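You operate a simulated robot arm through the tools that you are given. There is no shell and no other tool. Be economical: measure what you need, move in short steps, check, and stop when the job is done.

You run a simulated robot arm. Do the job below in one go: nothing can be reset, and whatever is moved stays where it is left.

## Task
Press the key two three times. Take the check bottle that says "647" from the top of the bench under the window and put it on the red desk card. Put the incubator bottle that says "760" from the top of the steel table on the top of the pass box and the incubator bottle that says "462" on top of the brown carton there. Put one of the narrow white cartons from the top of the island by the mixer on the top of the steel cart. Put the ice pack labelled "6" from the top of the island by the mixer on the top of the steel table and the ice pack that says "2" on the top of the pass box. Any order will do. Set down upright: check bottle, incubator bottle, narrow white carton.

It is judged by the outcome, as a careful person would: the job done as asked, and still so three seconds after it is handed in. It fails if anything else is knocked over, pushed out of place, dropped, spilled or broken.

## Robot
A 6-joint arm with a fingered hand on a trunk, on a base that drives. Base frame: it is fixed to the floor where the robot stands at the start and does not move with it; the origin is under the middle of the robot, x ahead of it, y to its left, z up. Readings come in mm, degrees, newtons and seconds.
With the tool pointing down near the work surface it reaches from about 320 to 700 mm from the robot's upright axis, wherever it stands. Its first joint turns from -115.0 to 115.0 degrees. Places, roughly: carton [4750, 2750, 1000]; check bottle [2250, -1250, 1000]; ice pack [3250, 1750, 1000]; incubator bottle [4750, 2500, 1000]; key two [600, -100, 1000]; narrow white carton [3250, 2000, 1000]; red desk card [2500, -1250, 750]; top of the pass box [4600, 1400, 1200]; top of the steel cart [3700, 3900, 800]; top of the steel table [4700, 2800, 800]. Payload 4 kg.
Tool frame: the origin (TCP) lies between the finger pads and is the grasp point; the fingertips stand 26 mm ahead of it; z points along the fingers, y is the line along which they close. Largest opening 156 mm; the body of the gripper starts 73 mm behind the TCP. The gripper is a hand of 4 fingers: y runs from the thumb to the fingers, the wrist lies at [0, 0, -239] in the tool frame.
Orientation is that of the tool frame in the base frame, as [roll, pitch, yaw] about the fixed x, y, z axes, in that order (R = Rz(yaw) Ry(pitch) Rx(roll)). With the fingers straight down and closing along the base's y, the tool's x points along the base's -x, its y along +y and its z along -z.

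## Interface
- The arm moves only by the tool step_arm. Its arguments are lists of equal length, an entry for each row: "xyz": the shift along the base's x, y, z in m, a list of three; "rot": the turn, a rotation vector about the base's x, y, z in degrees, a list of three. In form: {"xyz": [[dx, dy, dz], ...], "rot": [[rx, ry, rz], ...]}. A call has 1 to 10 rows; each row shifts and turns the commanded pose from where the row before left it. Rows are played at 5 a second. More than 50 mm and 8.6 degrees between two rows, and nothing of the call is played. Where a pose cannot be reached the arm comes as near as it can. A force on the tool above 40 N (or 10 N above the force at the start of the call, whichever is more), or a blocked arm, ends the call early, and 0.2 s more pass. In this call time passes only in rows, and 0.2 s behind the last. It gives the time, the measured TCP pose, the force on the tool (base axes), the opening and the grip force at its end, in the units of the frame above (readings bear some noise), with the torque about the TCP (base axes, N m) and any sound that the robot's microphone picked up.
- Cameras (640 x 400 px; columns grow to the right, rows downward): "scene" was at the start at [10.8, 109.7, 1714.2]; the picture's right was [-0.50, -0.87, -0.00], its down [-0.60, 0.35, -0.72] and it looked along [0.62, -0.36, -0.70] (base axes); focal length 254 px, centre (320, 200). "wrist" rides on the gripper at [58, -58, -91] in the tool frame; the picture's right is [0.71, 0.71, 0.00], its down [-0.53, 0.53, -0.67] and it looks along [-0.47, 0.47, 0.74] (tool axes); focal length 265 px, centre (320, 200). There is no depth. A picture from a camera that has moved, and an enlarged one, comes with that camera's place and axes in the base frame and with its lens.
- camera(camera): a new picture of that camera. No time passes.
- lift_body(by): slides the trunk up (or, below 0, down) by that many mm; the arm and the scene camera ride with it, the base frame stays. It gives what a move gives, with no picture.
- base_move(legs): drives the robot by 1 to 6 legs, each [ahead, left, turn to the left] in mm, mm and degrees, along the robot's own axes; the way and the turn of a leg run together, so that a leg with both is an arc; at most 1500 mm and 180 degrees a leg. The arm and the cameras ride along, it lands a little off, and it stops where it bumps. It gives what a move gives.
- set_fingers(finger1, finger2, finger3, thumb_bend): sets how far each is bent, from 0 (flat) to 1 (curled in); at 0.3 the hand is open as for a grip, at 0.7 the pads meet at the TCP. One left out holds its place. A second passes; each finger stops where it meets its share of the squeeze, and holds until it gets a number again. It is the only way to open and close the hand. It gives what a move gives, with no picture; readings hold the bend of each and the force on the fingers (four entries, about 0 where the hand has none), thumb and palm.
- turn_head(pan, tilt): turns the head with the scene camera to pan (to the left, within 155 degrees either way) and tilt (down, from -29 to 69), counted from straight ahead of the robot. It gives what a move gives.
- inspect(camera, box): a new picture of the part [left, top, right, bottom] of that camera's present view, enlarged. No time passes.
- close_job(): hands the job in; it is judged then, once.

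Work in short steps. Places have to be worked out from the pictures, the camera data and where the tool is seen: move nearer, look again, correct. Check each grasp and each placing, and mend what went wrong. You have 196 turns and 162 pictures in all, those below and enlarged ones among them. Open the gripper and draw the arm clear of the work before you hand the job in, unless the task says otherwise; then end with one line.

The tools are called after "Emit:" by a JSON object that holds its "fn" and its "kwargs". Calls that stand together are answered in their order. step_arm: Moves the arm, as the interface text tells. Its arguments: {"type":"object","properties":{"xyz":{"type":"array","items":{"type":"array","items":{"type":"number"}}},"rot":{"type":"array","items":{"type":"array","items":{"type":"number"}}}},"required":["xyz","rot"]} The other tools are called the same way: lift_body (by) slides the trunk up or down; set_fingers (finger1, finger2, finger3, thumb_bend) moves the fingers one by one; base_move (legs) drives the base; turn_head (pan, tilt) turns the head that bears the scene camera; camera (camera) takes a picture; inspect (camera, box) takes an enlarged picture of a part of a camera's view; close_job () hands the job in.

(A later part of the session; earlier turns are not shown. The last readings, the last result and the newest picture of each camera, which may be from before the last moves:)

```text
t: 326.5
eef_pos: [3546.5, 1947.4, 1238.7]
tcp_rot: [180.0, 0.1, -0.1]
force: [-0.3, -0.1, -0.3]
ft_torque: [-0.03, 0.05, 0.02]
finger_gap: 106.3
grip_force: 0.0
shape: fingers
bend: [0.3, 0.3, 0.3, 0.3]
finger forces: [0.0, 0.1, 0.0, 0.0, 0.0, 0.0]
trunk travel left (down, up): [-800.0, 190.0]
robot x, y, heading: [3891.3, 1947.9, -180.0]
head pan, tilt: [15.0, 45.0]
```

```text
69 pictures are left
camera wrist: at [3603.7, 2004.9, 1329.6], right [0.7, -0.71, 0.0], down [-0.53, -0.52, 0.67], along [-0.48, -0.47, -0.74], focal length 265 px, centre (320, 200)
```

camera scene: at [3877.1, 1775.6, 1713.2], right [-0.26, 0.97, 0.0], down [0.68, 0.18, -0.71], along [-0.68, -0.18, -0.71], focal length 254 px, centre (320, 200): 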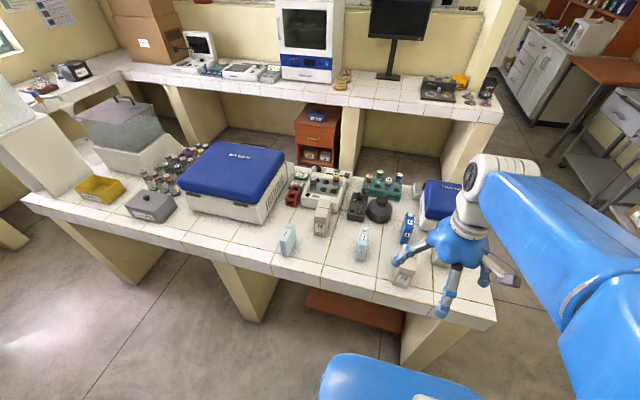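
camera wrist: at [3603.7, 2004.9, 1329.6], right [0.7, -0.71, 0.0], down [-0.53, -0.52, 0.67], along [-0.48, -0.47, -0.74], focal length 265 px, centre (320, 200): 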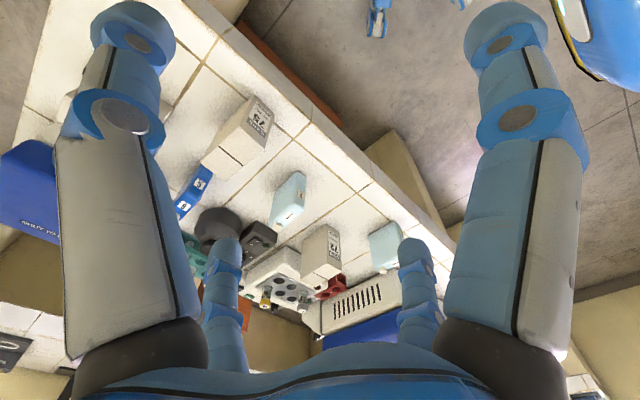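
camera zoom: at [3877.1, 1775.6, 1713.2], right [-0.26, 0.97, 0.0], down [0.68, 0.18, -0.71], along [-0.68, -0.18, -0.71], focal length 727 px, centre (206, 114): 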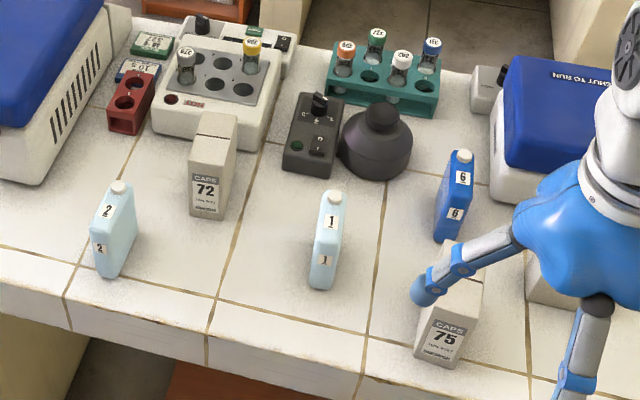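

Ice packs "2", "1", "6" and cartons 72, 75 are seen. Carton 75 is about x 3316–3411, y 1915–1975, height ~109 on the island top z≈885. I move above carton 75.

Emit:
{"fn": "step_arm", "kwargs": {"xyz": [[-0.0364, 0, -0.0236], [-0.0364, 0, -0.0236], [-0.0364, 0, -0.0236], [-0.0364, 0, -0.0236], [-0.0364, 0, -0.0236]], "rot": [[0, 0, 0], [0, 0, 0], [0, 0, 0], [0, 0, 0], [0, 0, 0]]}}

Emit:
{"fn": "camera", "kwargs": {"camera": "wrist"}}

Emit:
{"fn": "inspect", "kwargs": {"camera": "scene", "box": [330, 140, 510, 300]}}

```text
t: 327.7
eef_pos: [3361.2, 1945.5, 1118.8]
tcp_rot: [-179.9, 0.0, -0.2]
force: [-0.6, -1.1, 0.6]
ft_torque: [0.02, -0.03, 0.01]
finger_gap: 106.3
grip_force: 0.1
shape: fingers
bend: [0.3, 0.3, 0.3, 0.3]
finger forces: [0.0, 0.0, 0.0, 0.1, 0.0, 0.0]
trunk travel left (down, up): [-800.0, 190.0]
robot x, y, heading: [3890.0, 1948.1, -180.0]
head pan, tilt: [15.0, 45.0]
```

```text
68 pictures are left
camera wrist: at [3419.1, 2002.9, 1210.9], right [0.7, -0.71, 0.0], down [-0.53, -0.52, 0.67], along [-0.47, -0.47, -0.74], focal length 265 px, centre (320, 200)
```

wrist: 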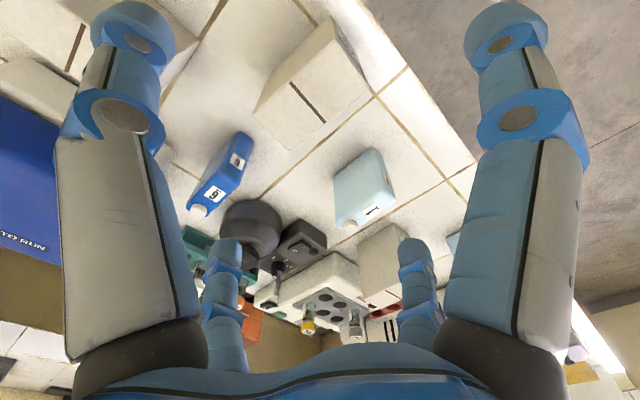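

```text
2.50 times, centred on (420, 220) of scene
camera zoom: at [3873.3, 1773.1, 1712.9], right [-0.26, 0.97, 0.0], down [0.68, 0.18, -0.71], along [-0.68, -0.18, -0.71], focal length 636 px, centre (70, 150)
```

zoom: 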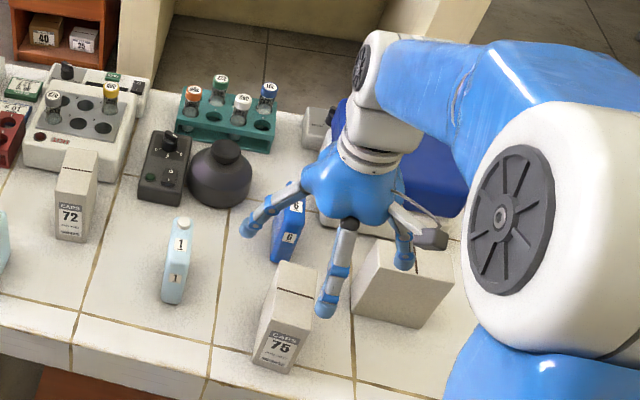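

I zoom in on the wrist view to fix the top-face corners of carton 75.

Emit:
{"fn": "inspect", "kwargs": {"camera": "wrist", "box": [220, 0, 420, 170]}}

```text
2.35 times, centred on (320, 85) of wrist
camera zoom: at [3419.1, 2002.9, 1210.9], right [0.7, -0.71, 0.0], down [-0.53, -0.52, 0.67], along [-0.47, -0.47, -0.74], focal length 624 px, centre (320, 471)
```

zoom: 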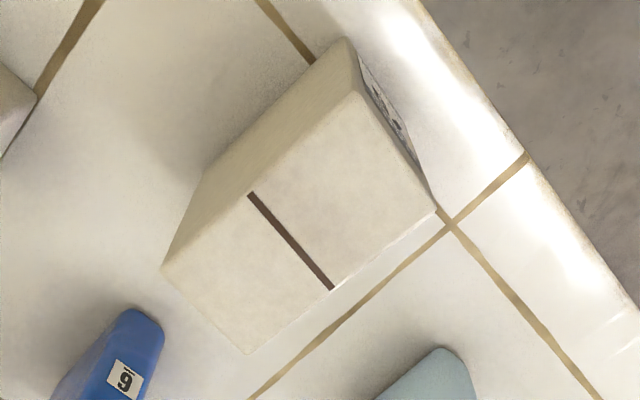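

Top centre is about (3354, 1948), 90×46 mm, turned by −6°. I align the hand and lower to just above the carton top.

Emit:
{"fn": "step_arm", "kwargs": {"xyz": [[-0.006, 0.002, -0.025], [0, 0, -0.025], [0, 0, -0.02]], "rot": [[0, 0, -6.3], [0, 0, 0], [0, 0, 0]]}}

Emit:
{"fn": "camera", "kwargs": {"camera": "wrist"}}

```text
t: 328.5
eef_pos: [3355.6, 1947.2, 1049.8]
tcp_rot: [179.9, 0.0, -6.4]
force: [0.7, -0.6, 0.8]
ft_torque: [0.03, -0.03, -0.01]
finger_gap: 106.4
grip_force: 0.2
shape: fingers
bend: [0.3, 0.3, 0.3, 0.3]
finger forces: [0.0, 0.1, 0.0, 0.0, 0.1, 0.0]
trunk travel left (down, up): [-800.0, 190.0]
robot x, y, heading: [3895.8, 1949.2, -180.0]
head pan, tilt: [15.0, 45.0]
```

```text
65 pictures are left
camera wrist: at [3420.5, 1998.0, 1141.3], right [0.62, -0.78, 0.0], down [-0.58, -0.46, 0.67], along [-0.52, -0.41, -0.74], focal length 265 px, centre (320, 200)
```

wrist: 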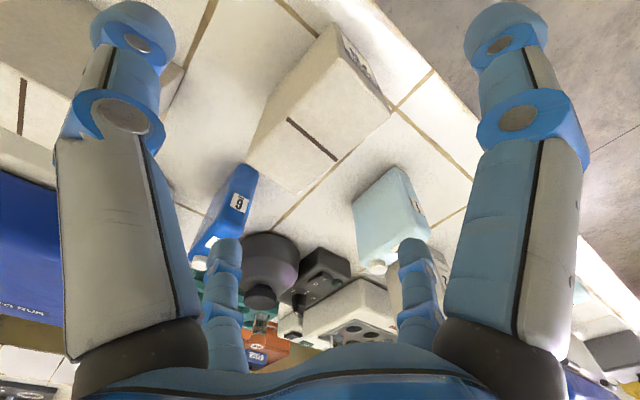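

Aligned within a few mm. I descend around the carton to TCP z≈937.

Emit:
{"fn": "step_arm", "kwargs": {"xyz": [[-0.001, 0.001, -0.03], [0, 0, -0.03], [0, 0, -0.03], [0, 0, -0.023]], "rot": [[0, 0, 0], [0, 0, 0], [0, 0, 0], [0, 0, 0]]}}

Emit:
{"fn": "camera", "kwargs": {"camera": "wrist"}}

```text
t: 329.5
eef_pos: [3354.2, 1949.3, 936.9]
tcp_rot: [-179.9, 0.1, -6.5]
force: [-1.7, 0.8, 2.4]
ft_torque: [0.0, 0.07, -0.03]
finger_gap: 106.3
grip_force: 0.4
shape: fingers
bend: [0.3, 0.3, 0.29, 0.3]
finger forces: [0.0, 0.0, 1.9, 0.0, 0.0, 0.1]
trunk travel left (down, up): [-800.0, 190.0]
robot x, y, heading: [3888.9, 1944.4, -179.9]
head pan, tilt: [15.0, 45.0]
```

```text
64 pictures are left
camera wrist: at [3418.8, 1999.6, 1028.6], right [0.62, -0.78, 0.0], down [-0.58, -0.46, 0.67], along [-0.52, -0.41, -0.74], focal length 265 px, centre (320, 200)
```

wrist: 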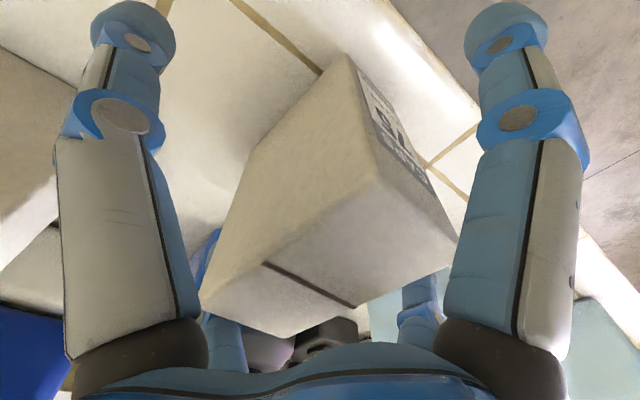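

Carton stands within the fingers (finger 3 just touching). I close all fingers.

Emit:
{"fn": "set_fingers", "kwargs": {"finger2": 0.7, "thumb_bend": 0.7}}

Emit:
{"fn": "set_fingers", "kwargs": {"finger1": 0.6, "finger3": 0.6}}

Emit:
{"fn": "step_arm", "kwargs": {"xyz": [[0, 0, 0.01], [0, 0, 0.01]], "rot": [[0, 0, 0], [0, 0, 0]]}}

Emit:
{"fn": "camera", "kwargs": {"camera": "wrist"}}

```text
t: 330.5
eef_pos: [3355.6, 1949.0, 937.3]
tcp_rot: [-179.9, 0.0, -6.5]
force: [0.3, 0.4, 0.4]
ft_torque: [-0.01, -0.05, 0.03]
finger_gap: 74.8
grip_force: 12.8
shape: fingers
bend: [0.3, 0.56, 0.29, 0.62]
finger forces: [0.1, 11.1, 1.3, 0.0, 12.5, 0.0]
trunk travel left (down, up): [-800.0, 190.0]
robot x, y, heading: [3891.7, 1951.9, -179.7]
head pan, tilt: [15.0, 45.0]
```

```text
t: 331.5
eef_pos: [3354.3, 1948.0, 937.9]
tcp_rot: [179.9, 0.2, -6.6]
force: [-6.2, -1.4, 16.5]
ft_torque: [0.17, -0.25, 0.04]
finger_gap: 41.3
grip_force: 29.1
shape: fingers
bend: [0.49, 0.56, 0.39, 0.62]
finger forces: [8.6, 10.0, 27.6, 0.0, 12.3, 0.0]
trunk travel left (down, up): [-800.0, 190.0]
robot x, y, heading: [3894.6, 1945.8, -180.1]
head pan, tilt: [15.0, 45.0]
```

```text
t: 332.1
eef_pos: [3356.2, 1948.8, 954.7]
tcp_rot: [-179.8, -0.1, -6.5]
force: [1.0, -0.1, -1.6]
ft_torque: [0.0, 0.0, -0.01]
finger_gap: 41.3
grip_force: 24.7
shape: fingers
bend: [0.49, 0.56, 0.39, 0.62]
finger forces: [9.3, 10.0, 19.7, 0.0, 11.0, 0.0]
trunk travel left (down, up): [-800.0, 190.0]
robot x, y, heading: [3892.1, 1948.0, -179.9]
head pan, tilt: [15.0, 45.0]
```

```text
63 pictures are left
camera wrist: at [3420.1, 1999.5, 1047.8], right [0.62, -0.78, 0.0], down [-0.58, -0.46, 0.67], along [-0.52, -0.41, -0.75], focal length 265 px, centre (320, 200)
```

wrist: 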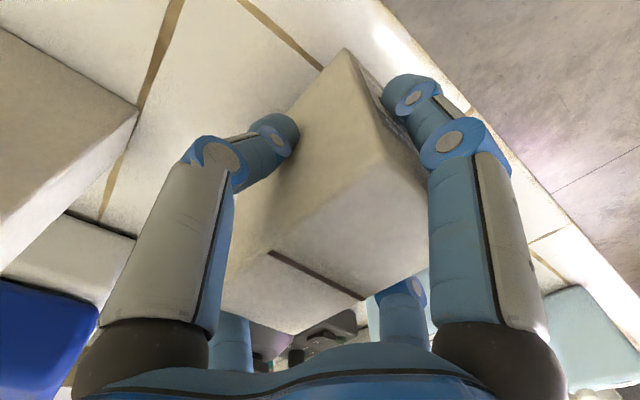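

Carton is lifted. I raise it, retract, and drive to the cart, whose right part (x≈4030, y≈3880) appeared free.

Emit:
{"fn": "step_arm", "kwargs": {"xyz": [[0, 0, 0.045], [0, 0, 0.045], [0, 0, 0.045], [0, 0, 0.045], [0.025, 0, 0.04], [0.03, 0, 0.035], [0.035, 0, 0.02], [0.04, 0, 0], [0.04, 0, 0]], "rot": [[0, 0, 0], [0, 0, 0], [0, 0, 0], [0, 0, 0], [0, 0, 0], [0, 0, 0], [0, 0, 0], [0, 0, 0], [0, 0, 6.3]]}}

Emit:
{"fn": "inspect", "kwargs": {"camera": "scene", "box": [300, 140, 520, 310]}}

```text
t: 334.1
eef_pos: [3527.4, 1948.6, 1230.9]
tcp_rot: [-179.9, 0.2, -0.2]
force: [0.0, 0.4, -1.3]
ft_torque: [0.02, 0.04, 0.0]
finger_gap: 41.5
grip_force: 24.4
shape: fingers
bend: [0.49, 0.56, 0.39, 0.62]
finger forces: [8.9, 10.0, 19.2, 0.1, 11.0, 0.1]
trunk travel left (down, up): [-800.0, 190.0]
robot x, y, heading: [3891.3, 1946.3, -179.4]
head pan, tilt: [15.0, 45.0]
```

```text
2.35 times, centred on (410, 225) of scene
camera zoom: at [3878.0, 1773.7, 1713.0], right [-0.26, 0.97, 0.0], down [0.68, 0.18, -0.71], along [-0.68, -0.18, -0.71], focal length 599 px, centre (108, 141)
```

zoom: 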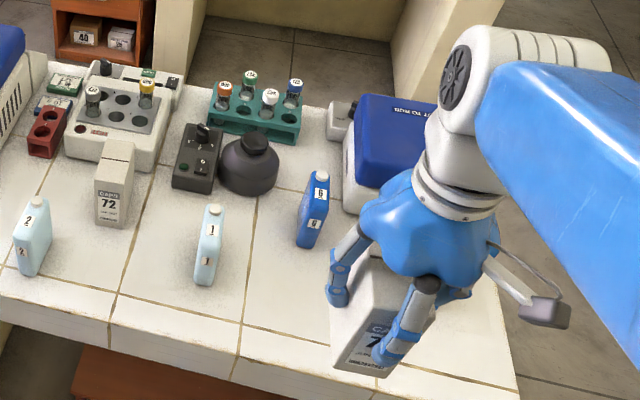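

Carton held upright, neighbours undisturbed. I drive to the cart.

Emit:
{"fn": "base_move", "kwargs": {"legs": [[0, -1400, 0], [0, 0, -90], [0, -120, 0]]}}

Emit:
{"fn": "turn_head", "kwargs": {"pan": 10, "tilt": 45}}

Emit:
{"fn": "camera", "kwargs": {"camera": "scene"}}

```text
t: 363.4
eef_pos: [4023.2, 3681.1, 1230.6]
tcp_rot: [-179.8, 0.1, -90.6]
force: [0.4, -0.1, -1.9]
ft_torque: [-0.04, 0.03, -0.01]
finger_gap: 41.7
grip_force: 23.5
shape: fingers
bend: [0.49, 0.56, 0.4, 0.62]
finger forces: [10.2, 10.8, 14.0, 0.0, 12.2, 0.2]
trunk travel left (down, up): [-800.0, 190.0]
robot x, y, heading: [4023.0, 3312.2, 89.8]
head pan, tilt: [15.0, 45.0]
```

```text
t: 364.0
eef_pos: [4024.8, 3681.1, 1230.7]
tcp_rot: [-179.9, 0.1, -90.6]
force: [-0.1, -0.1, -1.7]
ft_torque: [0.01, -0.01, 0.02]
finger_gap: 41.7
grip_force: 24.4
shape: fingers
bend: [0.49, 0.56, 0.4, 0.62]
finger forces: [10.2, 10.9, 13.9, 0.0, 12.2, 0.0]
trunk travel left (down, up): [-800.0, 190.0]
robot x, y, heading: [4023.4, 3310.1, 89.7]
head pan, tilt: [10.0, 45.0]
```

```text
61 pictures are left
camera scene: at [3860.1, 3334.7, 1713.0], right [0.99, 0.17, 0.0], down [0.12, -0.7, -0.71], along [-0.12, 0.7, -0.71], focal length 254 px, centre (320, 200)
```

scene: 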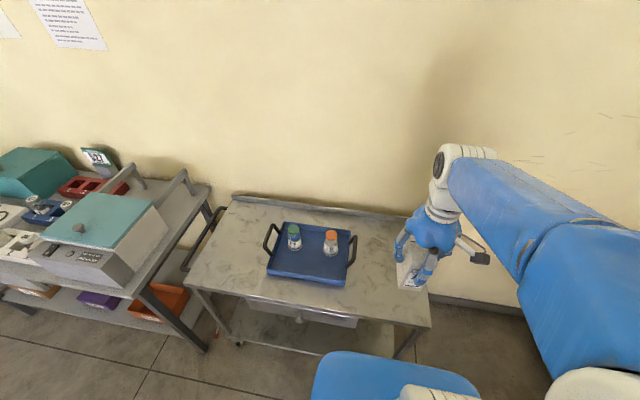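

The right part of the cart (x 3920–4183) is free. I carry the carton to (4050, 3870) and lower partly.

Emit:
{"fn": "step_arm", "kwargs": {"xyz": [[0.005, 0.035, -0.02], [0.005, 0.035, -0.02], [0.005, 0.035, -0.02], [0.005, 0.035, -0.02], [0.006, 0.035, -0.02], [0, 0.015, -0.04], [0, 0, -0.045], [0, 0, -0.045], [0, 0, -0.045], [0, 0, -0.03]], "rot": [[0, 0, 0], [0, 0, 0], [0, 0, 0], [0, 0, 0], [0, 0, 0], [0, 0, 0], [0, 0, 0], [0, 0, 0], [0, 0, 0], [0, 0, 0]]}}

Emit:
{"fn": "inspect", "kwargs": {"camera": "scene", "box": [320, 130, 520, 340]}}

Emit:
{"fn": "camera", "kwargs": {"camera": "wrist"}}

```text
t: 366.2
eef_pos: [4049.9, 3870.2, 925.8]
tcp_rot: [-179.9, 0.0, -90.6]
force: [-0.7, 0.9, -2.2]
ft_torque: [0.01, -0.02, -0.03]
finger_gap: 41.5
grip_force: 23.3
shape: fingers
bend: [0.49, 0.56, 0.4, 0.62]
finger forces: [9.6, 10.8, 13.7, 0.0, 12.1, 0.0]
trunk travel left (down, up): [-800.0, 190.0]
robot x, y, heading: [4023.9, 3309.4, 89.8]
head pan, tilt: [10.0, 45.0]
```

```text
1.90 times, centred on (420, 235) of scene
camera zoom: at [3860.0, 3335.3, 1713.0], right [0.99, 0.17, 0.0], down [0.12, -0.7, -0.71], along [-0.12, 0.7, -0.71], focal length 485 px, centre (130, 133)
```

zoom: 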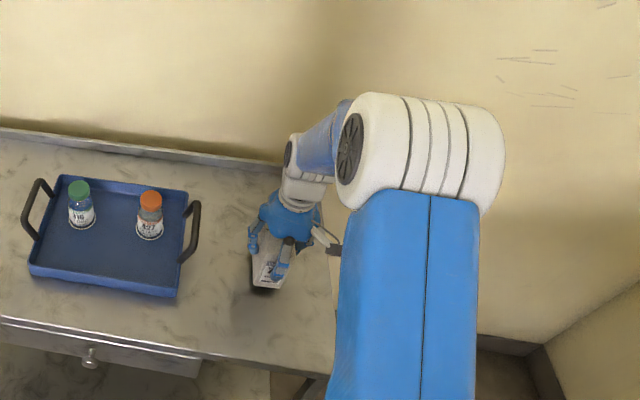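

```text
59 pictures are left
camera wrist: at [4106.9, 3811.4, 1016.8], right [-0.71, -0.7, 0.0], down [-0.52, 0.53, 0.67], along [-0.47, 0.48, -0.74], focal length 265 px, centre (320, 200)
```

wrist: 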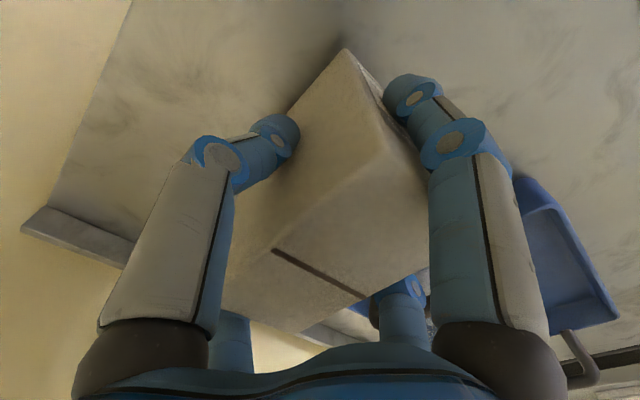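

The carton is over free cart surface. I lower slowly feeling for contact.

Emit:
{"fn": "step_arm", "kwargs": {"xyz": [[0, 0, -0.005], [0, 0, -0.005], [0, 0, -0.005], [0, 0, -0.005], [0, 0, -0.004], [0, 0, -0.004], [0, 0, -0.004]], "rot": [[0, 0, 0], [0, 0, 0], [0, 0, 0], [0, 0, 0], [0, 0, 0], [0, 0, 0], [0, 0, 0]]}}

```text
t: 367.5
eef_pos: [4050.2, 3872.8, 907.3]
tcp_rot: [-179.9, 0.7, -90.5]
force: [-0.4, -5.6, 22.0]
ft_torque: [-1.03, -0.01, -0.05]
finger_gap: 42.7
grip_force: 29.0
shape: fingers
bend: [0.48, 0.55, 0.4, 0.62]
finger forces: [11.7, 12.6, 19.0, 0.1, 14.9, 0.0]
trunk travel left (down, up): [-800.0, 190.0]
robot x, y, heading: [4025.3, 3316.4, 90.0]
head pan, tilt: [10.0, 45.0]
stopped in row 6: the force on the tool passed its limit at 44 N (the readings are from after the stop); the commanded pose is now the measured one
```

Contact at TCP z≈907. I relieve 2 mm and release.

Emit:
{"fn": "step_arm", "kwargs": {"xyz": [[0, 0, 0.002]], "rot": [[0, 0, 0]]}}

Emit:
{"fn": "set_fingers", "kwargs": {"finger1": 0.32, "finger3": 0.28}}

Emit:
{"fn": "set_fingers", "kwargs": {"finger1": 0.29, "finger2": 0.3, "finger3": 0.27, "thumb_bend": 0.4}}

Emit:
{"fn": "camera", "kwargs": {"camera": "wrist"}}

```text
t: 367.9
eef_pos: [4048.9, 3875.1, 906.3]
tcp_rot: [-179.9, 0.8, -90.5]
force: [-0.3, -3.0, 14.2]
ft_torque: [-1.0, -0.04, -0.01]
finger_gap: 42.8
grip_force: 28.0
shape: fingers
bend: [0.48, 0.55, 0.4, 0.62]
finger forces: [10.5, 12.5, 18.5, 0.0, 14.4, 0.1]
trunk travel left (down, up): [-800.0, 190.0]
robot x, y, heading: [4021.5, 3319.1, 89.8]
head pan, tilt: [10.0, 45.0]
```

```text
t: 368.9
eef_pos: [4051.1, 3874.4, 905.8]
tcp_rot: [-179.8, 0.8, -90.7]
force: [1.0, -4.2, 8.8]
ft_torque: [-0.1, 0.09, 0.0]
finger_gap: 70.5
grip_force: 12.7
shape: fingers
bend: [0.32, 0.55, 0.28, 0.63]
finger forces: [0.1, 12.4, 0.0, 0.0, 13.2, 0.0]
trunk travel left (down, up): [-800.0, 190.0]
robot x, y, heading: [4022.0, 3313.2, 89.6]
head pan, tilt: [10.0, 45.0]
```

```text
t: 369.9
eef_pos: [4049.8, 3874.4, 906.9]
tcp_rot: [-179.9, 0.6, -90.6]
force: [-0.3, -0.1, 0.5]
ft_torque: [0.03, 0.0, -0.01]
finger_gap: 95.6
grip_force: 0.0
shape: fingers
bend: [0.28, 0.3, 0.27, 0.4]
finger forces: [0.1, 0.0, 0.1, 0.1, 0.1, 0.0]
trunk travel left (down, up): [-800.0, 190.0]
robot x, y, heading: [4023.7, 3313.0, 90.0]
head pan, tilt: [10.0, 45.0]
```

```text
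58 pictures are left
camera wrist: at [4107.3, 3814.7, 998.0], right [-0.71, -0.7, -0.01], down [-0.52, 0.52, 0.67], along [-0.47, 0.49, -0.74], focal length 265 px, centre (320, 200)
```

wrist: 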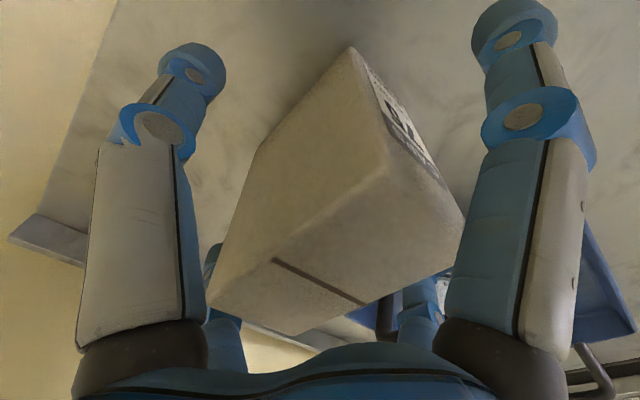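

Released and standing. I lift straight up, then retract.

Emit:
{"fn": "step_arm", "kwargs": {"xyz": [[0, 0, 0.02], [0, 0, 0.04], [0, 0, 0.045], [0, 0, 0.045], [0, 0, 0.045], [0, 0, 0.045], [-0.005, -0.04, 0.025], [-0.005, -0.045, 0.015], [-0.005, -0.045, 0.01], [-0.005, -0.045, 0.01]], "rot": [[0, 0, 0], [0, 0, 0], [0, 0, 0], [0, 0, 0], [0, 0, 0], [0, 0, 0], [0, 0, 0], [0, 0, 0], [0, 0, 0], [0, 0, 0]]}}

Emit:
{"fn": "inspect", "kwargs": {"camera": "scene", "box": [220, 150, 480, 340]}}

```text
t: 372.1
eef_pos: [4031.6, 3699.1, 1206.9]
tcp_rot: [-179.8, 0.8, -90.6]
force: [-1.2, -1.1, -0.2]
ft_torque: [0.03, 0.0, -0.01]
finger_gap: 95.5
grip_force: 0.1
shape: fingers
bend: [0.28, 0.3, 0.27, 0.4]
finger forces: [0.1, 0.1, 0.0, 0.0, 0.1, 0.0]
trunk travel left (down, up): [-800.0, 190.0]
robot x, y, heading: [4023.7, 3312.4, 89.8]
head pan, tilt: [10.0, 45.0]
```

```text
2.11 times, centred on (350, 245) of scene
camera zoom: at [3859.5, 3330.0, 1713.0], right [0.99, 0.17, 0.0], down [0.12, -0.69, -0.71], along [-0.12, 0.7, -0.7], focal length 536 px, centre (257, 105)
```

zoom: 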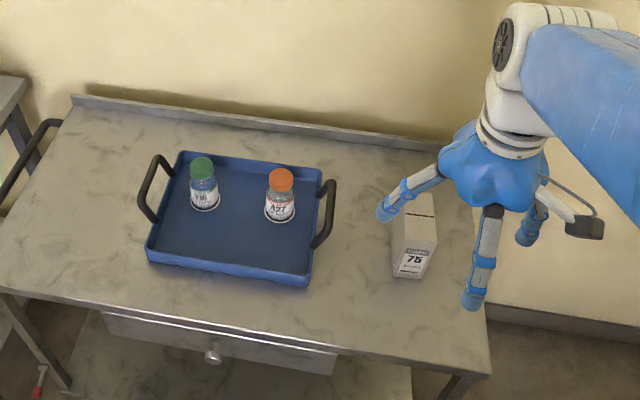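

Carton 75 is upright on the cart. I return to the island for ice pack 6.

Emit:
{"fn": "base_move", "kwargs": {"legs": [[0, 0, 90], [165, 0, 0], [0, 1360, 0]]}}

Emit:
{"fn": "turn_head", "kwargs": {"pan": 15, "tilt": 45}}

Emit:
{"fn": "camera", "kwargs": {"camera": "scene"}}

Emit:
{"fn": "camera", "kwargs": {"camera": "wrist"}}

```text
t: 401.9
eef_pos: [3507.7, 1950.5, 1206.0]
tcp_rot: [-179.9, 0.6, 2.0]
force: [0.1, 0.4, -0.6]
ft_torque: [0.02, 0.04, -0.02]
finger_gap: 95.8
grip_force: 0.1
shape: fingers
bend: [0.28, 0.3, 0.27, 0.4]
finger forces: [0.1, 0.0, 0.1, 0.0, 0.0, 0.1]
trunk travel left (down, up): [-800.0, 190.0]
robot x, y, heading: [3894.9, 1958.0, -177.4]
head pan, tilt: [10.0, 45.0]
```

```text
t: 402.6
eef_pos: [3508.0, 1950.3, 1205.8]
tcp_rot: [-179.9, 0.5, 2.1]
force: [-0.3, -0.3, 0.3]
ft_torque: [0.04, -0.04, -0.03]
finger_gap: 95.9
grip_force: 0.1
shape: fingers
bend: [0.28, 0.3, 0.27, 0.4]
finger forces: [0.1, 0.0, 0.1, 0.0, 0.0, 0.0]
trunk travel left (down, up): [-800.0, 190.0]
robot x, y, heading: [3894.8, 1960.5, -177.9]
head pan, tilt: [15.0, 45.0]
```

```text
56 pictures are left
camera scene: at [3885.4, 1787.0, 1713.0], right [-0.3, 0.95, 0.0], down [0.68, 0.21, -0.71], along [-0.68, -0.21, -0.71], focal length 254 px, centre (320, 200)
```

scene: 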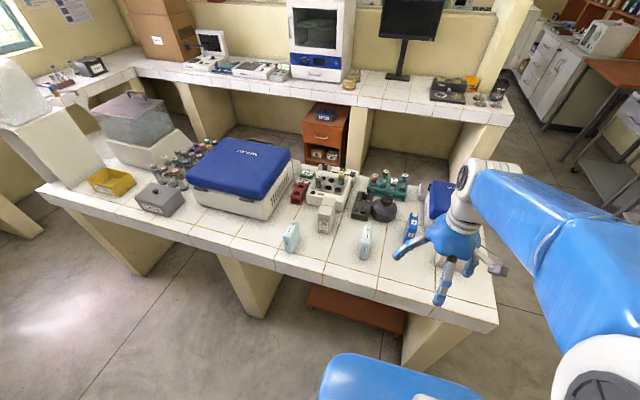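

```text
55 pictures are left
camera wrist: at [3564.4, 2010.7, 1296.7], right [0.73, -0.68, -0.01], down [-0.5, -0.55, 0.67], along [-0.46, -0.49, -0.74], focal length 265 px, centre (320, 200)
```

wrist: 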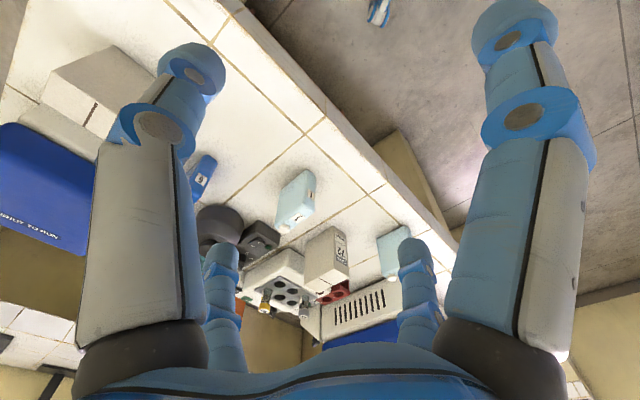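

I move a bit closer and bring the hand above ice pack 6.

Emit:
{"fn": "base_move", "kwargs": {"legs": [[45, 0, -2]]}}

Emit:
{"fn": "step_arm", "kwargs": {"xyz": [[-0.035, 0, -0.012], [-0.035, 0, -0.012], [-0.035, 0, -0.012], [-0.035, 0, -0.012], [-0.035, 0, -0.012], [-0.035, 0, -0.012], [-0.02, 0, -0.01]], "rot": [[0, 0, 0], [0, 0, 0], [0, 0, 0], [0, 0, 0], [0, 0, 0], [0, 0, 0], [0, 0, 0]]}}

Emit:
{"fn": "camera", "kwargs": {"camera": "wrist"}}

Emit:
{"fn": "inspect", "kwargs": {"camera": "scene", "box": [340, 150, 500, 290]}}

```text
t: 403.8
eef_pos: [3466.5, 1965.7, 1206.5]
tcp_rot: [-179.9, 0.7, 0.0]
force: [0.4, 0.4, 0.5]
ft_torque: [-0.03, 0.06, 0.04]
finger_gap: 95.8
grip_force: 0.0
shape: fingers
bend: [0.28, 0.3, 0.27, 0.4]
finger forces: [0.1, 0.0, 0.1, 0.0, 0.0, 0.0]
trunk travel left (down, up): [-800.0, 190.0]
robot x, y, heading: [3851.0, 1959.3, -179.9]
head pan, tilt: [15.0, 45.0]
```

```text
t: 405.4
eef_pos: [3232.1, 1961.1, 1122.7]
tcp_rot: [-179.9, 0.6, -0.1]
force: [0.0, 0.1, -0.7]
ft_torque: [0.03, -0.02, 0.0]
finger_gap: 96.0
grip_force: 0.0
shape: fingers
bend: [0.28, 0.3, 0.27, 0.4]
finger forces: [0.0, 0.0, 0.0, 0.0, 0.0, 0.1]
trunk travel left (down, up): [-800.0, 190.0]
robot x, y, heading: [3848.8, 1959.5, -179.8]
head pan, tilt: [15.0, 45.0]
```

```text
54 pictures are left
camera wrist: at [3291.9, 2019.5, 1214.4], right [0.71, -0.71, -0.01], down [-0.52, -0.53, 0.67], along [-0.48, -0.47, -0.74], focal length 265 px, centre (320, 200)
```

wrist: 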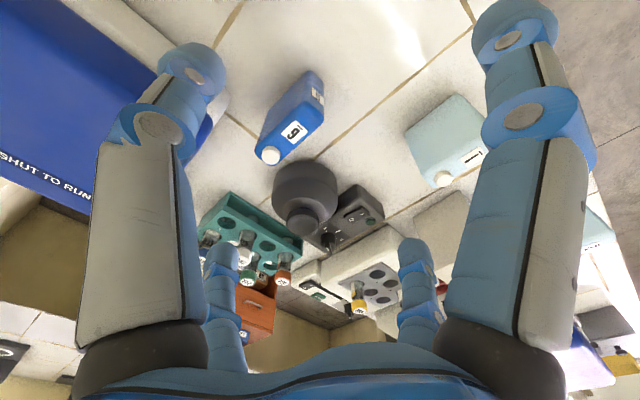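

```text
2.86 times, centred on (420, 220) of scene
camera zoom: at [3831.6, 1785.9, 1712.9], right [-0.26, 0.97, 0.0], down [0.68, 0.18, -0.71], along [-0.68, -0.18, -0.71], focal length 727 px, centre (34, 143)
```

zoom: 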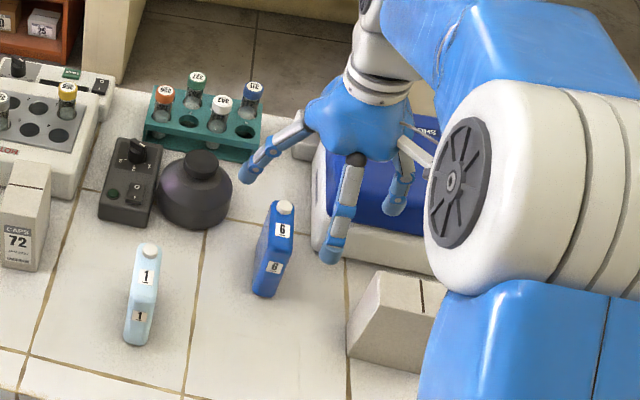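

I zoom in on ice pack 6 for its exact pose.

Emit:
{"fn": "inspect", "kwargs": {"camera": "wrist", "box": [220, 40, 360, 190]}}

```text
2.67 times, centred on (290, 115) of wrist
camera zoom: at [3291.9, 2019.5, 1214.4], right [0.71, -0.71, -0.01], down [-0.52, -0.53, 0.67], along [-0.48, -0.47, -0.74], focal length 708 px, centre (400, 427)
```

zoom: 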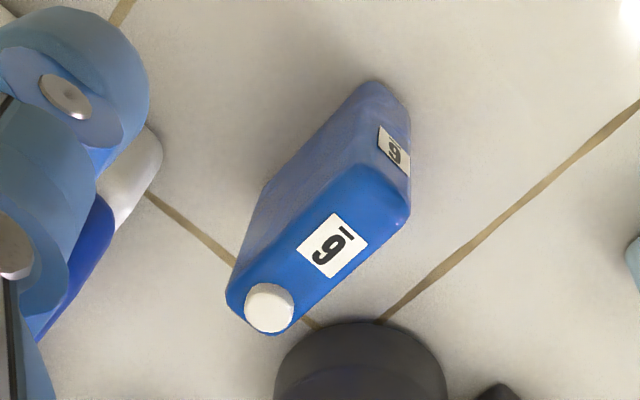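

Ice pack 6: x 3150–3217, y 1942–1967, top z≈987 with a cap. I narrow the fingers and go above its centre.

Emit:
{"fn": "set_fingers", "kwargs": {"finger1": 0.37, "finger2": 0.5, "finger3": 0.37, "thumb_bend": 0.5}}

Emit:
{"fn": "step_arm", "kwargs": {"xyz": [[-0.025, -0.003, -0.025], [-0.024, -0.003, -0.025], [0, 0, -0.025]], "rot": [[0, 0, 0], [0, 0, 0], [0, 0, 0]]}}

Emit:
{"fn": "camera", "kwargs": {"camera": "wrist"}}

```text
t: 406.4
eef_pos: [3232.8, 1962.3, 1124.0]
tcp_rot: [-179.8, 0.6, 0.0]
force: [-0.1, 0.2, -0.1]
ft_torque: [-0.01, -0.03, 0.0]
finger_gap: 71.9
grip_force: 0.0
shape: fingers
bend: [0.37, 0.5, 0.37, 0.5]
finger forces: [0.0, 0.0, 0.0, 0.0, 0.1, 0.1]
trunk travel left (down, up): [-800.0, 190.0]
robot x, y, heading: [3846.8, 1958.8, -179.9]
head pan, tilt: [15.0, 45.0]
```

```text
t: 407.2
eef_pos: [3184.8, 1956.2, 1049.0]
tcp_rot: [-179.9, 0.7, 0.0]
force: [0.7, -0.5, -0.6]
ft_torque: [-0.01, 0.0, -0.01]
finger_gap: 71.7
grip_force: 0.0
shape: fingers
bend: [0.37, 0.5, 0.37, 0.5]
finger forces: [0.0, 0.1, 0.1, 0.0, 0.0, 0.1]
trunk travel left (down, up): [-800.0, 190.0]
robot x, y, heading: [3846.8, 1959.9, -179.9]
head pan, tilt: [15.0, 45.0]
```

```text
51 pictures are left
camera wrist: at [3242.8, 2014.4, 1139.9], right [0.71, -0.71, -0.01], down [-0.52, -0.53, 0.67], along [-0.48, -0.47, -0.74], focal length 265 px, centre (320, 200)
```

wrist: 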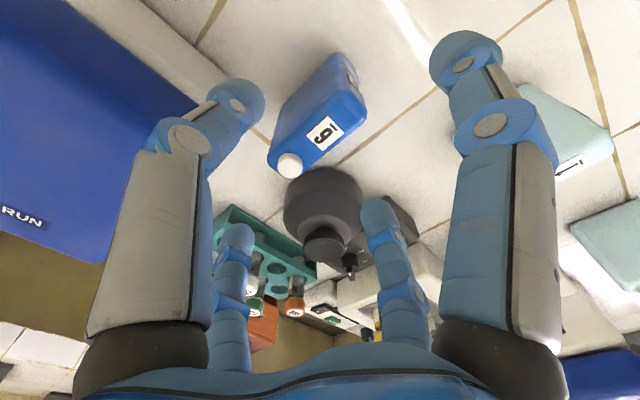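

Aligned. Descend to z≈938.

Emit:
{"fn": "step_arm", "kwargs": {"xyz": [[0, -0.001, -0.03], [0, 0, -0.03], [0, 0, -0.03], [0, 0, -0.02]], "rot": [[0, 0, 0], [0, 0, 0], [0, 0, 0], [0, 0, 0]]}}

Emit:
{"fn": "camera", "kwargs": {"camera": "wrist"}}

```text
t: 408.2
eef_pos: [3184.8, 1957.6, 938.9]
tcp_rot: [-179.8, 0.6, 0.0]
force: [-1.6, 0.9, 1.0]
ft_torque: [0.0, 0.01, 0.0]
finger_gap: 71.6
grip_force: 0.9
shape: fingers
bend: [0.37, 0.5, 0.36, 0.5]
finger forces: [0.0, 0.0, 1.2, 0.1, 0.0, 0.1]
trunk travel left (down, up): [-800.0, 190.0]
robot x, y, heading: [3843.2, 1955.0, -180.0]
head pan, tilt: [15.0, 45.0]
```

```text
50 pictures are left
camera wrist: at [3242.7, 2015.7, 1029.8], right [0.71, -0.71, -0.01], down [-0.52, -0.53, 0.67], along [-0.48, -0.47, -0.74], focal length 265 px, centre (320, 200)
```

wrist: 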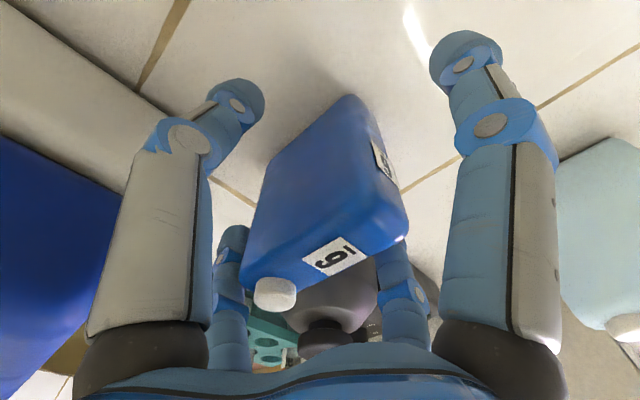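

Ice pack is between the fingers. I close thumb and finger 2, then the side fingers.

Emit:
{"fn": "set_fingers", "kwargs": {"finger2": 0.75, "thumb_bend": 0.75}}

Emit:
{"fn": "set_fingers", "kwargs": {"finger1": 0.5, "finger3": 0.45}}

Emit:
{"fn": "step_arm", "kwargs": {"xyz": [[0, 0, 0.01], [0, 0, 0.015]], "rot": [[0, 0, 0], [0, 0, 0]]}}

Emit:
{"fn": "camera", "kwargs": {"camera": "wrist"}}

```text
t: 409.2
eef_pos: [3184.3, 1957.2, 938.1]
tcp_rot: [-179.8, 0.6, 0.0]
force: [0.9, 0.2, -1.0]
ft_torque: [-0.04, -0.06, 0.05]
finger_gap: 59.9
grip_force: 12.3
shape: fingers
bend: [0.37, 0.6, 0.36, 0.67]
finger forces: [0.0, 11.2, 1.2, 0.0, 11.4, 0.0]
trunk travel left (down, up): [-800.0, 190.0]
robot x, y, heading: [3848.6, 1958.0, -179.9]
head pan, tilt: [15.0, 45.0]
```

```text
t: 410.2
eef_pos: [3184.4, 1956.9, 939.5]
tcp_rot: [-180.0, 0.7, 0.0]
force: [-1.5, 1.0, 2.1]
ft_torque: [0.01, -0.03, -0.03]
finger_gap: 34.8
grip_force: 15.3
shape: fingers
bend: [0.5, 0.6, 0.4, 0.67]
finger forces: [0.0, 11.0, 9.0, 0.0, 11.0, 0.1]
trunk travel left (down, up): [-800.0, 190.0]
robot x, y, heading: [3846.7, 1956.8, -179.7]
head pan, tilt: [15.0, 45.0]
```

```text
t: 410.8
eef_pos: [3185.8, 1956.6, 962.9]
tcp_rot: [-179.9, 0.4, 0.0]
force: [0.0, 0.4, -2.4]
ft_torque: [0.03, -0.01, -0.02]
finger_gap: 34.8
grip_force: 14.5
shape: fingers
bend: [0.5, 0.6, 0.41, 0.67]
finger forces: [0.1, 10.4, 7.1, 0.1, 10.3, 0.0]
trunk travel left (down, up): [-800.0, 190.0]
robot x, y, heading: [3847.7, 1958.9, -179.8]
head pan, tilt: [15.0, 45.0]
```

```text
49 pictures are left
camera wrist: at [3243.8, 2014.6, 1055.6], right [0.71, -0.71, -0.01], down [-0.52, -0.53, 0.67], along [-0.48, -0.47, -0.74], focal length 265 px, centre (320, 200)
```

wrist: 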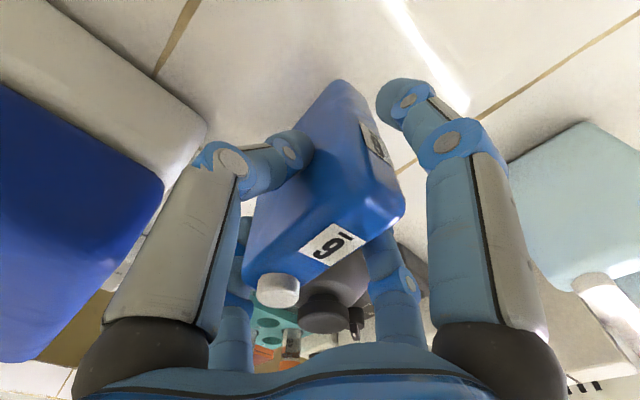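

Ice pack 6 is held. I raise and retract it, then turn round to the steel table, aiming for the free spot where bottle 760 stood.

Emit:
{"fn": "step_arm", "kwargs": {"xyz": [[0, 0, 0.045], [0, 0, 0.045], [0, 0, 0.045], [0.02, 0, 0.04], [0.03, 0, 0.035], [0.04, 0, 0.02], [0.045, 0, 0.01], [0.045, 0, 0], [0.045, 0, 0], [0.045, 0, 0]], "rot": [[0, 0, 0], [0, 0, 0], [0, 0, 0], [0, 0, 0], [0, 0, 0], [0, 0, 0], [0, 0, 0], [0, 0, 0], [0, 0, 0], [0, 0, 0]]}}

Emit:
{"fn": "base_move", "kwargs": {"legs": [[-100, 0, 0], [0, 0, 179.9], [0, 310, 0], [110, 0, 0]]}}

Emit:
{"fn": "turn_head", "kwargs": {"pan": 15, "tilt": 50}}

Emit:
{"fn": "camera", "kwargs": {"camera": "scene"}}

```text
t: 413.0
eef_pos: [3458.0, 1957.0, 1201.3]
tcp_rot: [-179.9, 0.7, -0.1]
force: [0.1, 0.7, -3.5]
ft_torque: [0.01, -0.04, 0.03]
finger_gap: 34.7
grip_force: 14.0
shape: fingers
bend: [0.5, 0.6, 0.41, 0.67]
finger forces: [0.0, 10.5, 6.6, 0.0, 10.4, 0.1]
trunk travel left (down, up): [-800.0, 190.0]
robot x, y, heading: [3845.6, 1958.8, -179.8]
head pan, tilt: [15.0, 45.0]
```

```text
t: 439.9
eef_pos: [4468.0, 2234.0, 1201.7]
tcp_rot: [-179.9, 0.6, 175.8]
force: [1.5, 0.2, -2.5]
ft_torque: [-0.03, 0.08, -0.01]
finger_gap: 34.4
grip_force: 12.8
shape: fingers
bend: [0.5, 0.6, 0.42, 0.68]
finger forces: [0.1, 11.6, 2.7, 0.1, 11.0, 0.0]
trunk travel left (down, up): [-800.0, 190.0]
robot x, y, heading: [4083.2, 2260.3, -3.9]
head pan, tilt: [15.0, 45.0]
```

```text
t: 440.6
eef_pos: [4469.1, 2231.6, 1201.0]
tcp_rot: [180.0, 0.5, 175.9]
force: [-0.2, -0.7, -3.4]
ft_torque: [0.0, 0.03, -0.01]
finger_gap: 33.8
grip_force: 12.7
shape: fingers
bend: [0.5, 0.6, 0.42, 0.68]
finger forces: [0.0, 11.4, 2.8, 0.0, 10.9, 0.1]
trunk travel left (down, up): [-800.0, 190.0]
robot x, y, heading: [4081.0, 2261.6, -4.1]
head pan, tilt: [15.0, 50.0]
```

```text
48 pictures are left
camera scene: at [4108.8, 2427.4, 1706.2], right [0.19, -0.98, 0.0], down [-0.75, -0.14, -0.64], along [0.63, 0.12, -0.77], focal length 254 px, centre (320, 200)
```

scene: 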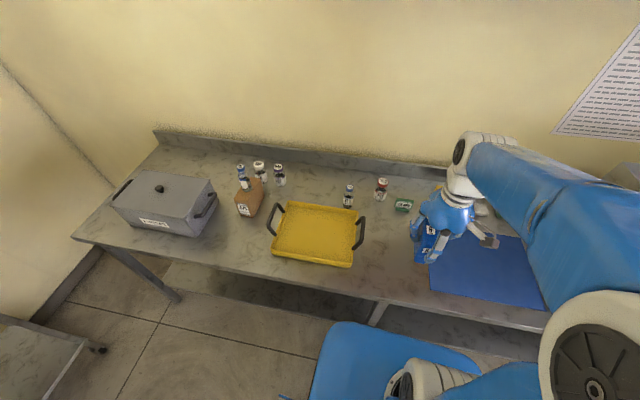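

Free spot between tray handle (y≈2380) and mat (y≈2120). I lower ice pack 6 to (4588, 2255).

Emit:
{"fn": "step_arm", "kwargs": {"xyz": [[0.03, 0.006, -0.03], [0.03, 0.006, -0.03], [0.03, 0.006, -0.03], [0.03, 0.006, -0.03], [0, 0, -0.04], [0, 0, -0.04], [0, 0, -0.04]], "rot": [[0, 0, 0], [0, 0, 0], [0, 0, 0], [0, 0, 0], [0, 0, 0], [0, 0, 0], [0, 0, 0]]}}

Emit:
{"fn": "step_arm", "kwargs": {"xyz": [[0, 0, -0.02], [0, 0, -0.01], [0, 0, -0.005], [0, 0, -0.005], [0, 0, -0.004], [0, 0, -0.004], [0, 0, -0.003], [0, 0, -0.003]], "rot": [[0, 0, 0], [0, 0, 0], [0, 0, 0], [0, 0, 0], [0, 0, 0], [0, 0, 0], [0, 0, 0], [0, 0, 0]]}}

Emit:
{"fn": "inspect", "kwargs": {"camera": "scene", "box": [340, 150, 500, 300]}}

```text
t: 442.2
eef_pos: [4586.5, 2257.8, 960.6]
tcp_rot: [-179.9, 0.6, 175.9]
force: [-0.5, 0.7, -2.2]
ft_torque: [-0.04, 0.05, 0.0]
finger_gap: 34.2
grip_force: 12.6
shape: fingers
bend: [0.5, 0.6, 0.42, 0.68]
finger forces: [0.0, 11.4, 2.8, 0.1, 10.9, 0.0]
trunk travel left (down, up): [-800.0, 190.0]
robot x, y, heading: [4079.7, 2257.2, -4.2]
head pan, tilt: [15.0, 50.0]
```

```text
t: 443.3
eef_pos: [4592.9, 2257.0, 924.0]
tcp_rot: [-180.0, 1.6, 175.8]
force: [-6.1, -4.6, 26.2]
ft_torque: [0.11, -0.03, -0.07]
finger_gap: 34.3
grip_force: 19.8
shape: fingers
bend: [0.5, 0.59, 0.42, 0.66]
finger forces: [0.5, 12.9, 8.9, 0.1, 17.0, 0.0]
trunk travel left (down, up): [-800.0, 190.0]
robot x, y, heading: [4080.3, 2259.0, -4.4]
head pan, tilt: [15.0, 50.0]
stopped in row 5: the force on the tool passed its limit at 43 N (the readings are from after the stop); the commanded pose is now the measured one
```

```text
2.67 times, centred on (420, 225) of scene
camera zoom: at [4106.1, 2429.0, 1706.0], right [0.19, -0.98, 0.0], down [-0.75, -0.14, -0.64], along [0.63, 0.12, -0.77], focal length 679 px, centre (53, 133)
```

zoom: 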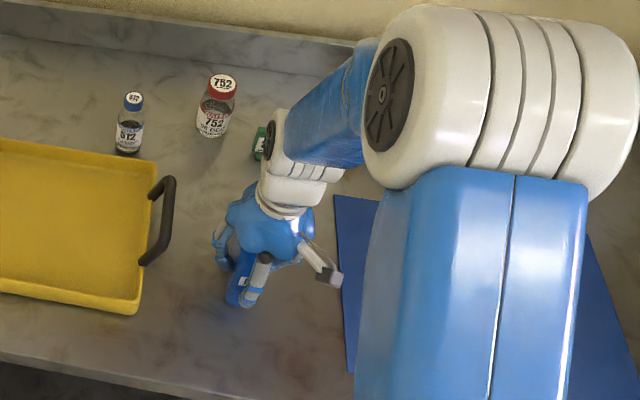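

Contact; relieve and release.

Emit:
{"fn": "step_arm", "kwargs": {"xyz": [[0, 0, 0.003]], "rot": [[0, 0, 0]]}}

Emit:
{"fn": "set_fingers", "kwargs": {"finger1": 0.35, "finger3": 0.35}}

Emit:
{"fn": "set_fingers", "kwargs": {"finger1": 0.33, "finger2": 0.48, "finger3": 0.33, "thumb_bend": 0.48}}

Emit:
{"fn": "camera", "kwargs": {"camera": "wrist"}}

```text
t: 443.7
eef_pos: [4591.7, 2257.4, 924.8]
tcp_rot: [180.0, 1.2, 175.8]
force: [-0.1, -3.0, 11.5]
ft_torque: [0.1, 0.13, -0.07]
finger_gap: 34.3
grip_force: 17.3
shape: fingers
bend: [0.5, 0.59, 0.42, 0.66]
finger forces: [0.1, 12.0, 8.4, 0.1, 14.1, 0.1]
trunk travel left (down, up): [-800.0, 190.0]
robot x, y, heading: [4079.7, 2262.7, -4.0]
head pan, tilt: [15.0, 50.0]
```

```text
t: 444.7
eef_pos: [4591.4, 2256.9, 924.6]
tcp_rot: [179.9, 1.3, 175.8]
force: [-3.8, -1.0, 7.2]
ft_torque: [0.08, 0.07, 0.01]
finger_gap: 62.4
grip_force: 13.3
shape: fingers
bend: [0.35, 0.59, 0.35, 0.66]
finger forces: [0.0, 12.1, 0.0, 0.1, 13.8, 0.1]
trunk travel left (down, up): [-800.0, 190.0]
robot x, y, heading: [4083.0, 2264.6, -4.1]
head pan, tilt: [15.0, 50.0]
```

```text
t: 445.7
eef_pos: [4592.0, 2257.6, 924.0]
tcp_rot: [-180.0, 1.3, 175.8]
force: [0.2, -0.8, -0.2]
ft_torque: [0.0, -0.01, 0.05]
finger_gap: 79.4
grip_force: 0.1
shape: fingers
bend: [0.33, 0.48, 0.33, 0.48]
finger forces: [0.0, 0.1, 0.0, 0.1, 0.0, 0.0]
trunk travel left (down, up): [-800.0, 190.0]
robot x, y, heading: [4082.7, 2259.3, -4.2]
head pan, tilt: [15.0, 50.0]
```

```text
46 pictures are left
camera wrist: at [4528.0, 2203.7, 1015.2], right [-0.65, 0.76, -0.02], down [0.55, 0.49, 0.68], along [0.52, 0.44, -0.73], focal length 265 px, centre (320, 200)
```

wrist: 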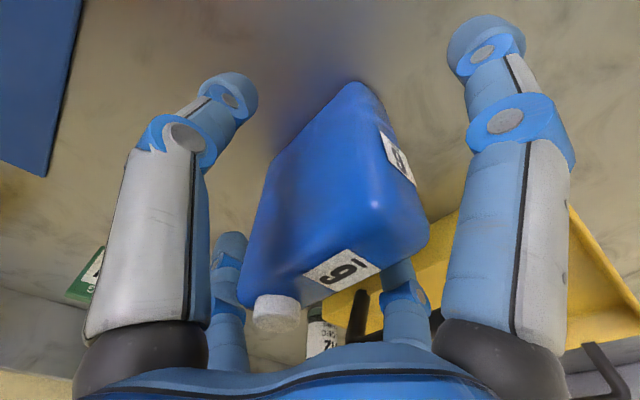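

Released, standing. I raise straight up and retract.

Emit:
{"fn": "step_arm", "kwargs": {"xyz": [[0, 0, 0.02], [0, 0, 0.04], [0, 0, 0.045], [0, 0, 0.045], [0, 0, 0.045], [0, 0, 0.045], [-0.035, 0, 0.02], [-0.04, 0, 0.02], [-0.04, 0, 0]], "rot": [[0, 0, 0], [0, 0, 0], [0, 0, 0], [0, 0, 0], [0, 0, 0], [0, 0, 0], [0, 1.2, 0], [0, 0, 0], [0, 0, 0]]}}

Emit:
{"fn": "inspect", "kwargs": {"camera": "scene", "box": [200, 130, 460, 290]}}

```text
t: 447.7
eef_pos: [4472.2, 2259.1, 1206.4]
tcp_rot: [-179.9, 0.3, 175.7]
force: [-0.2, -0.1, -0.1]
ft_torque: [0.0, 0.0, -0.03]
finger_gap: 79.9
grip_force: 0.1
shape: fingers
bend: [0.33, 0.48, 0.33, 0.48]
finger forces: [0.0, 0.1, 0.0, 0.0, 0.0, 0.1]
trunk travel left (down, up): [-800.0, 190.0]
robot x, y, heading: [4078.9, 2257.0, -4.0]
head pan, tilt: [15.0, 50.0]
```

```text
2.46 times, centred on (330, 210) of scene
camera zoom: at [4105.6, 2428.8, 1706.1], right [0.19, -0.98, 0.0], down [-0.75, -0.14, -0.64], along [0.63, 0.12, -0.76], focal length 626 px, centre (295, 175)
```

zoom: 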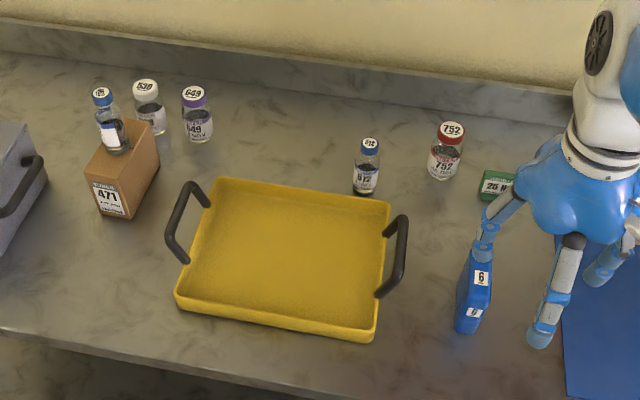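

Ice pack 6 is on the table. Now I go for ice pack 2 near (3385, 1515).

Emit:
{"fn": "base_move", "kwargs": {"legs": [[-130, 0, 0], [0, 0, -176], [0, 720, 0], [40, 0, 0]]}}

Emit:
{"fn": "turn_head", "kwargs": {"pan": 15, "tilt": 45}}

Emit:
{"fn": "camera", "kwargs": {"camera": "scene"}}

Emit:
{"fn": "camera", "kwargs": {"camera": "wrist"}}

```text
t: 479.3
eef_pos: [3522.5, 1508.9, 1204.2]
tcp_rot: [-179.9, 0.0, 0.1]
force: [0.1, 0.6, 0.1]
ft_torque: [-0.04, 0.01, 0.02]
finger_gap: 80.2
grip_force: 0.1
shape: fingers
bend: [0.33, 0.48, 0.33, 0.48]
finger forces: [0.0, 0.1, 0.0, 0.0, 0.0, 0.1]
trunk travel left (down, up): [-800.0, 190.0]
robot x, y, heading: [3908.6, 1539.7, -180.1]
head pan, tilt: [15.0, 50.0]
```

```text
t: 480.0
eef_pos: [3522.8, 1508.7, 1205.3]
tcp_rot: [-179.9, 0.1, 0.2]
force: [-0.5, -0.2, 1.3]
ft_torque: [0.01, 0.0, -0.03]
finger_gap: 80.0
grip_force: 0.1
shape: fingers
bend: [0.33, 0.48, 0.33, 0.48]
finger forces: [0.0, 0.1, 0.0, 0.0, 0.0, 0.0]
trunk travel left (down, up): [-800.0, 190.0]
robot x, y, heading: [3912.0, 1538.6, -179.6]
head pan, tilt: [15.0, 45.0]
```

```text
44 pictures are left
camera scene: at [3897.0, 1364.0, 1712.9], right [-0.26, 0.97, 0.0], down [0.68, 0.19, -0.71], along [-0.68, -0.19, -0.71], focal length 254 px, centre (320, 200)
```

scene: 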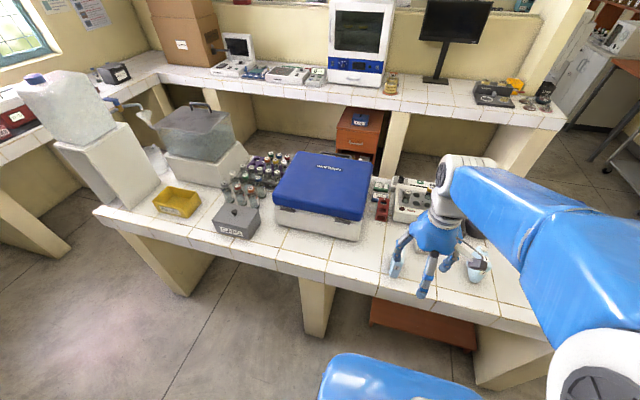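

```text
43 pictures are left
camera wrist: at [3580.8, 1566.7, 1296.5], right [0.71, -0.71, 0.0], down [-0.52, -0.53, 0.67], along [-0.47, -0.47, -0.74], focal length 265 px, centre (320, 200)
```

wrist: 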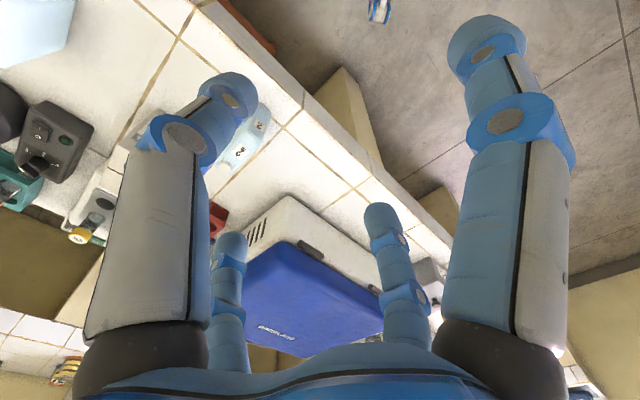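

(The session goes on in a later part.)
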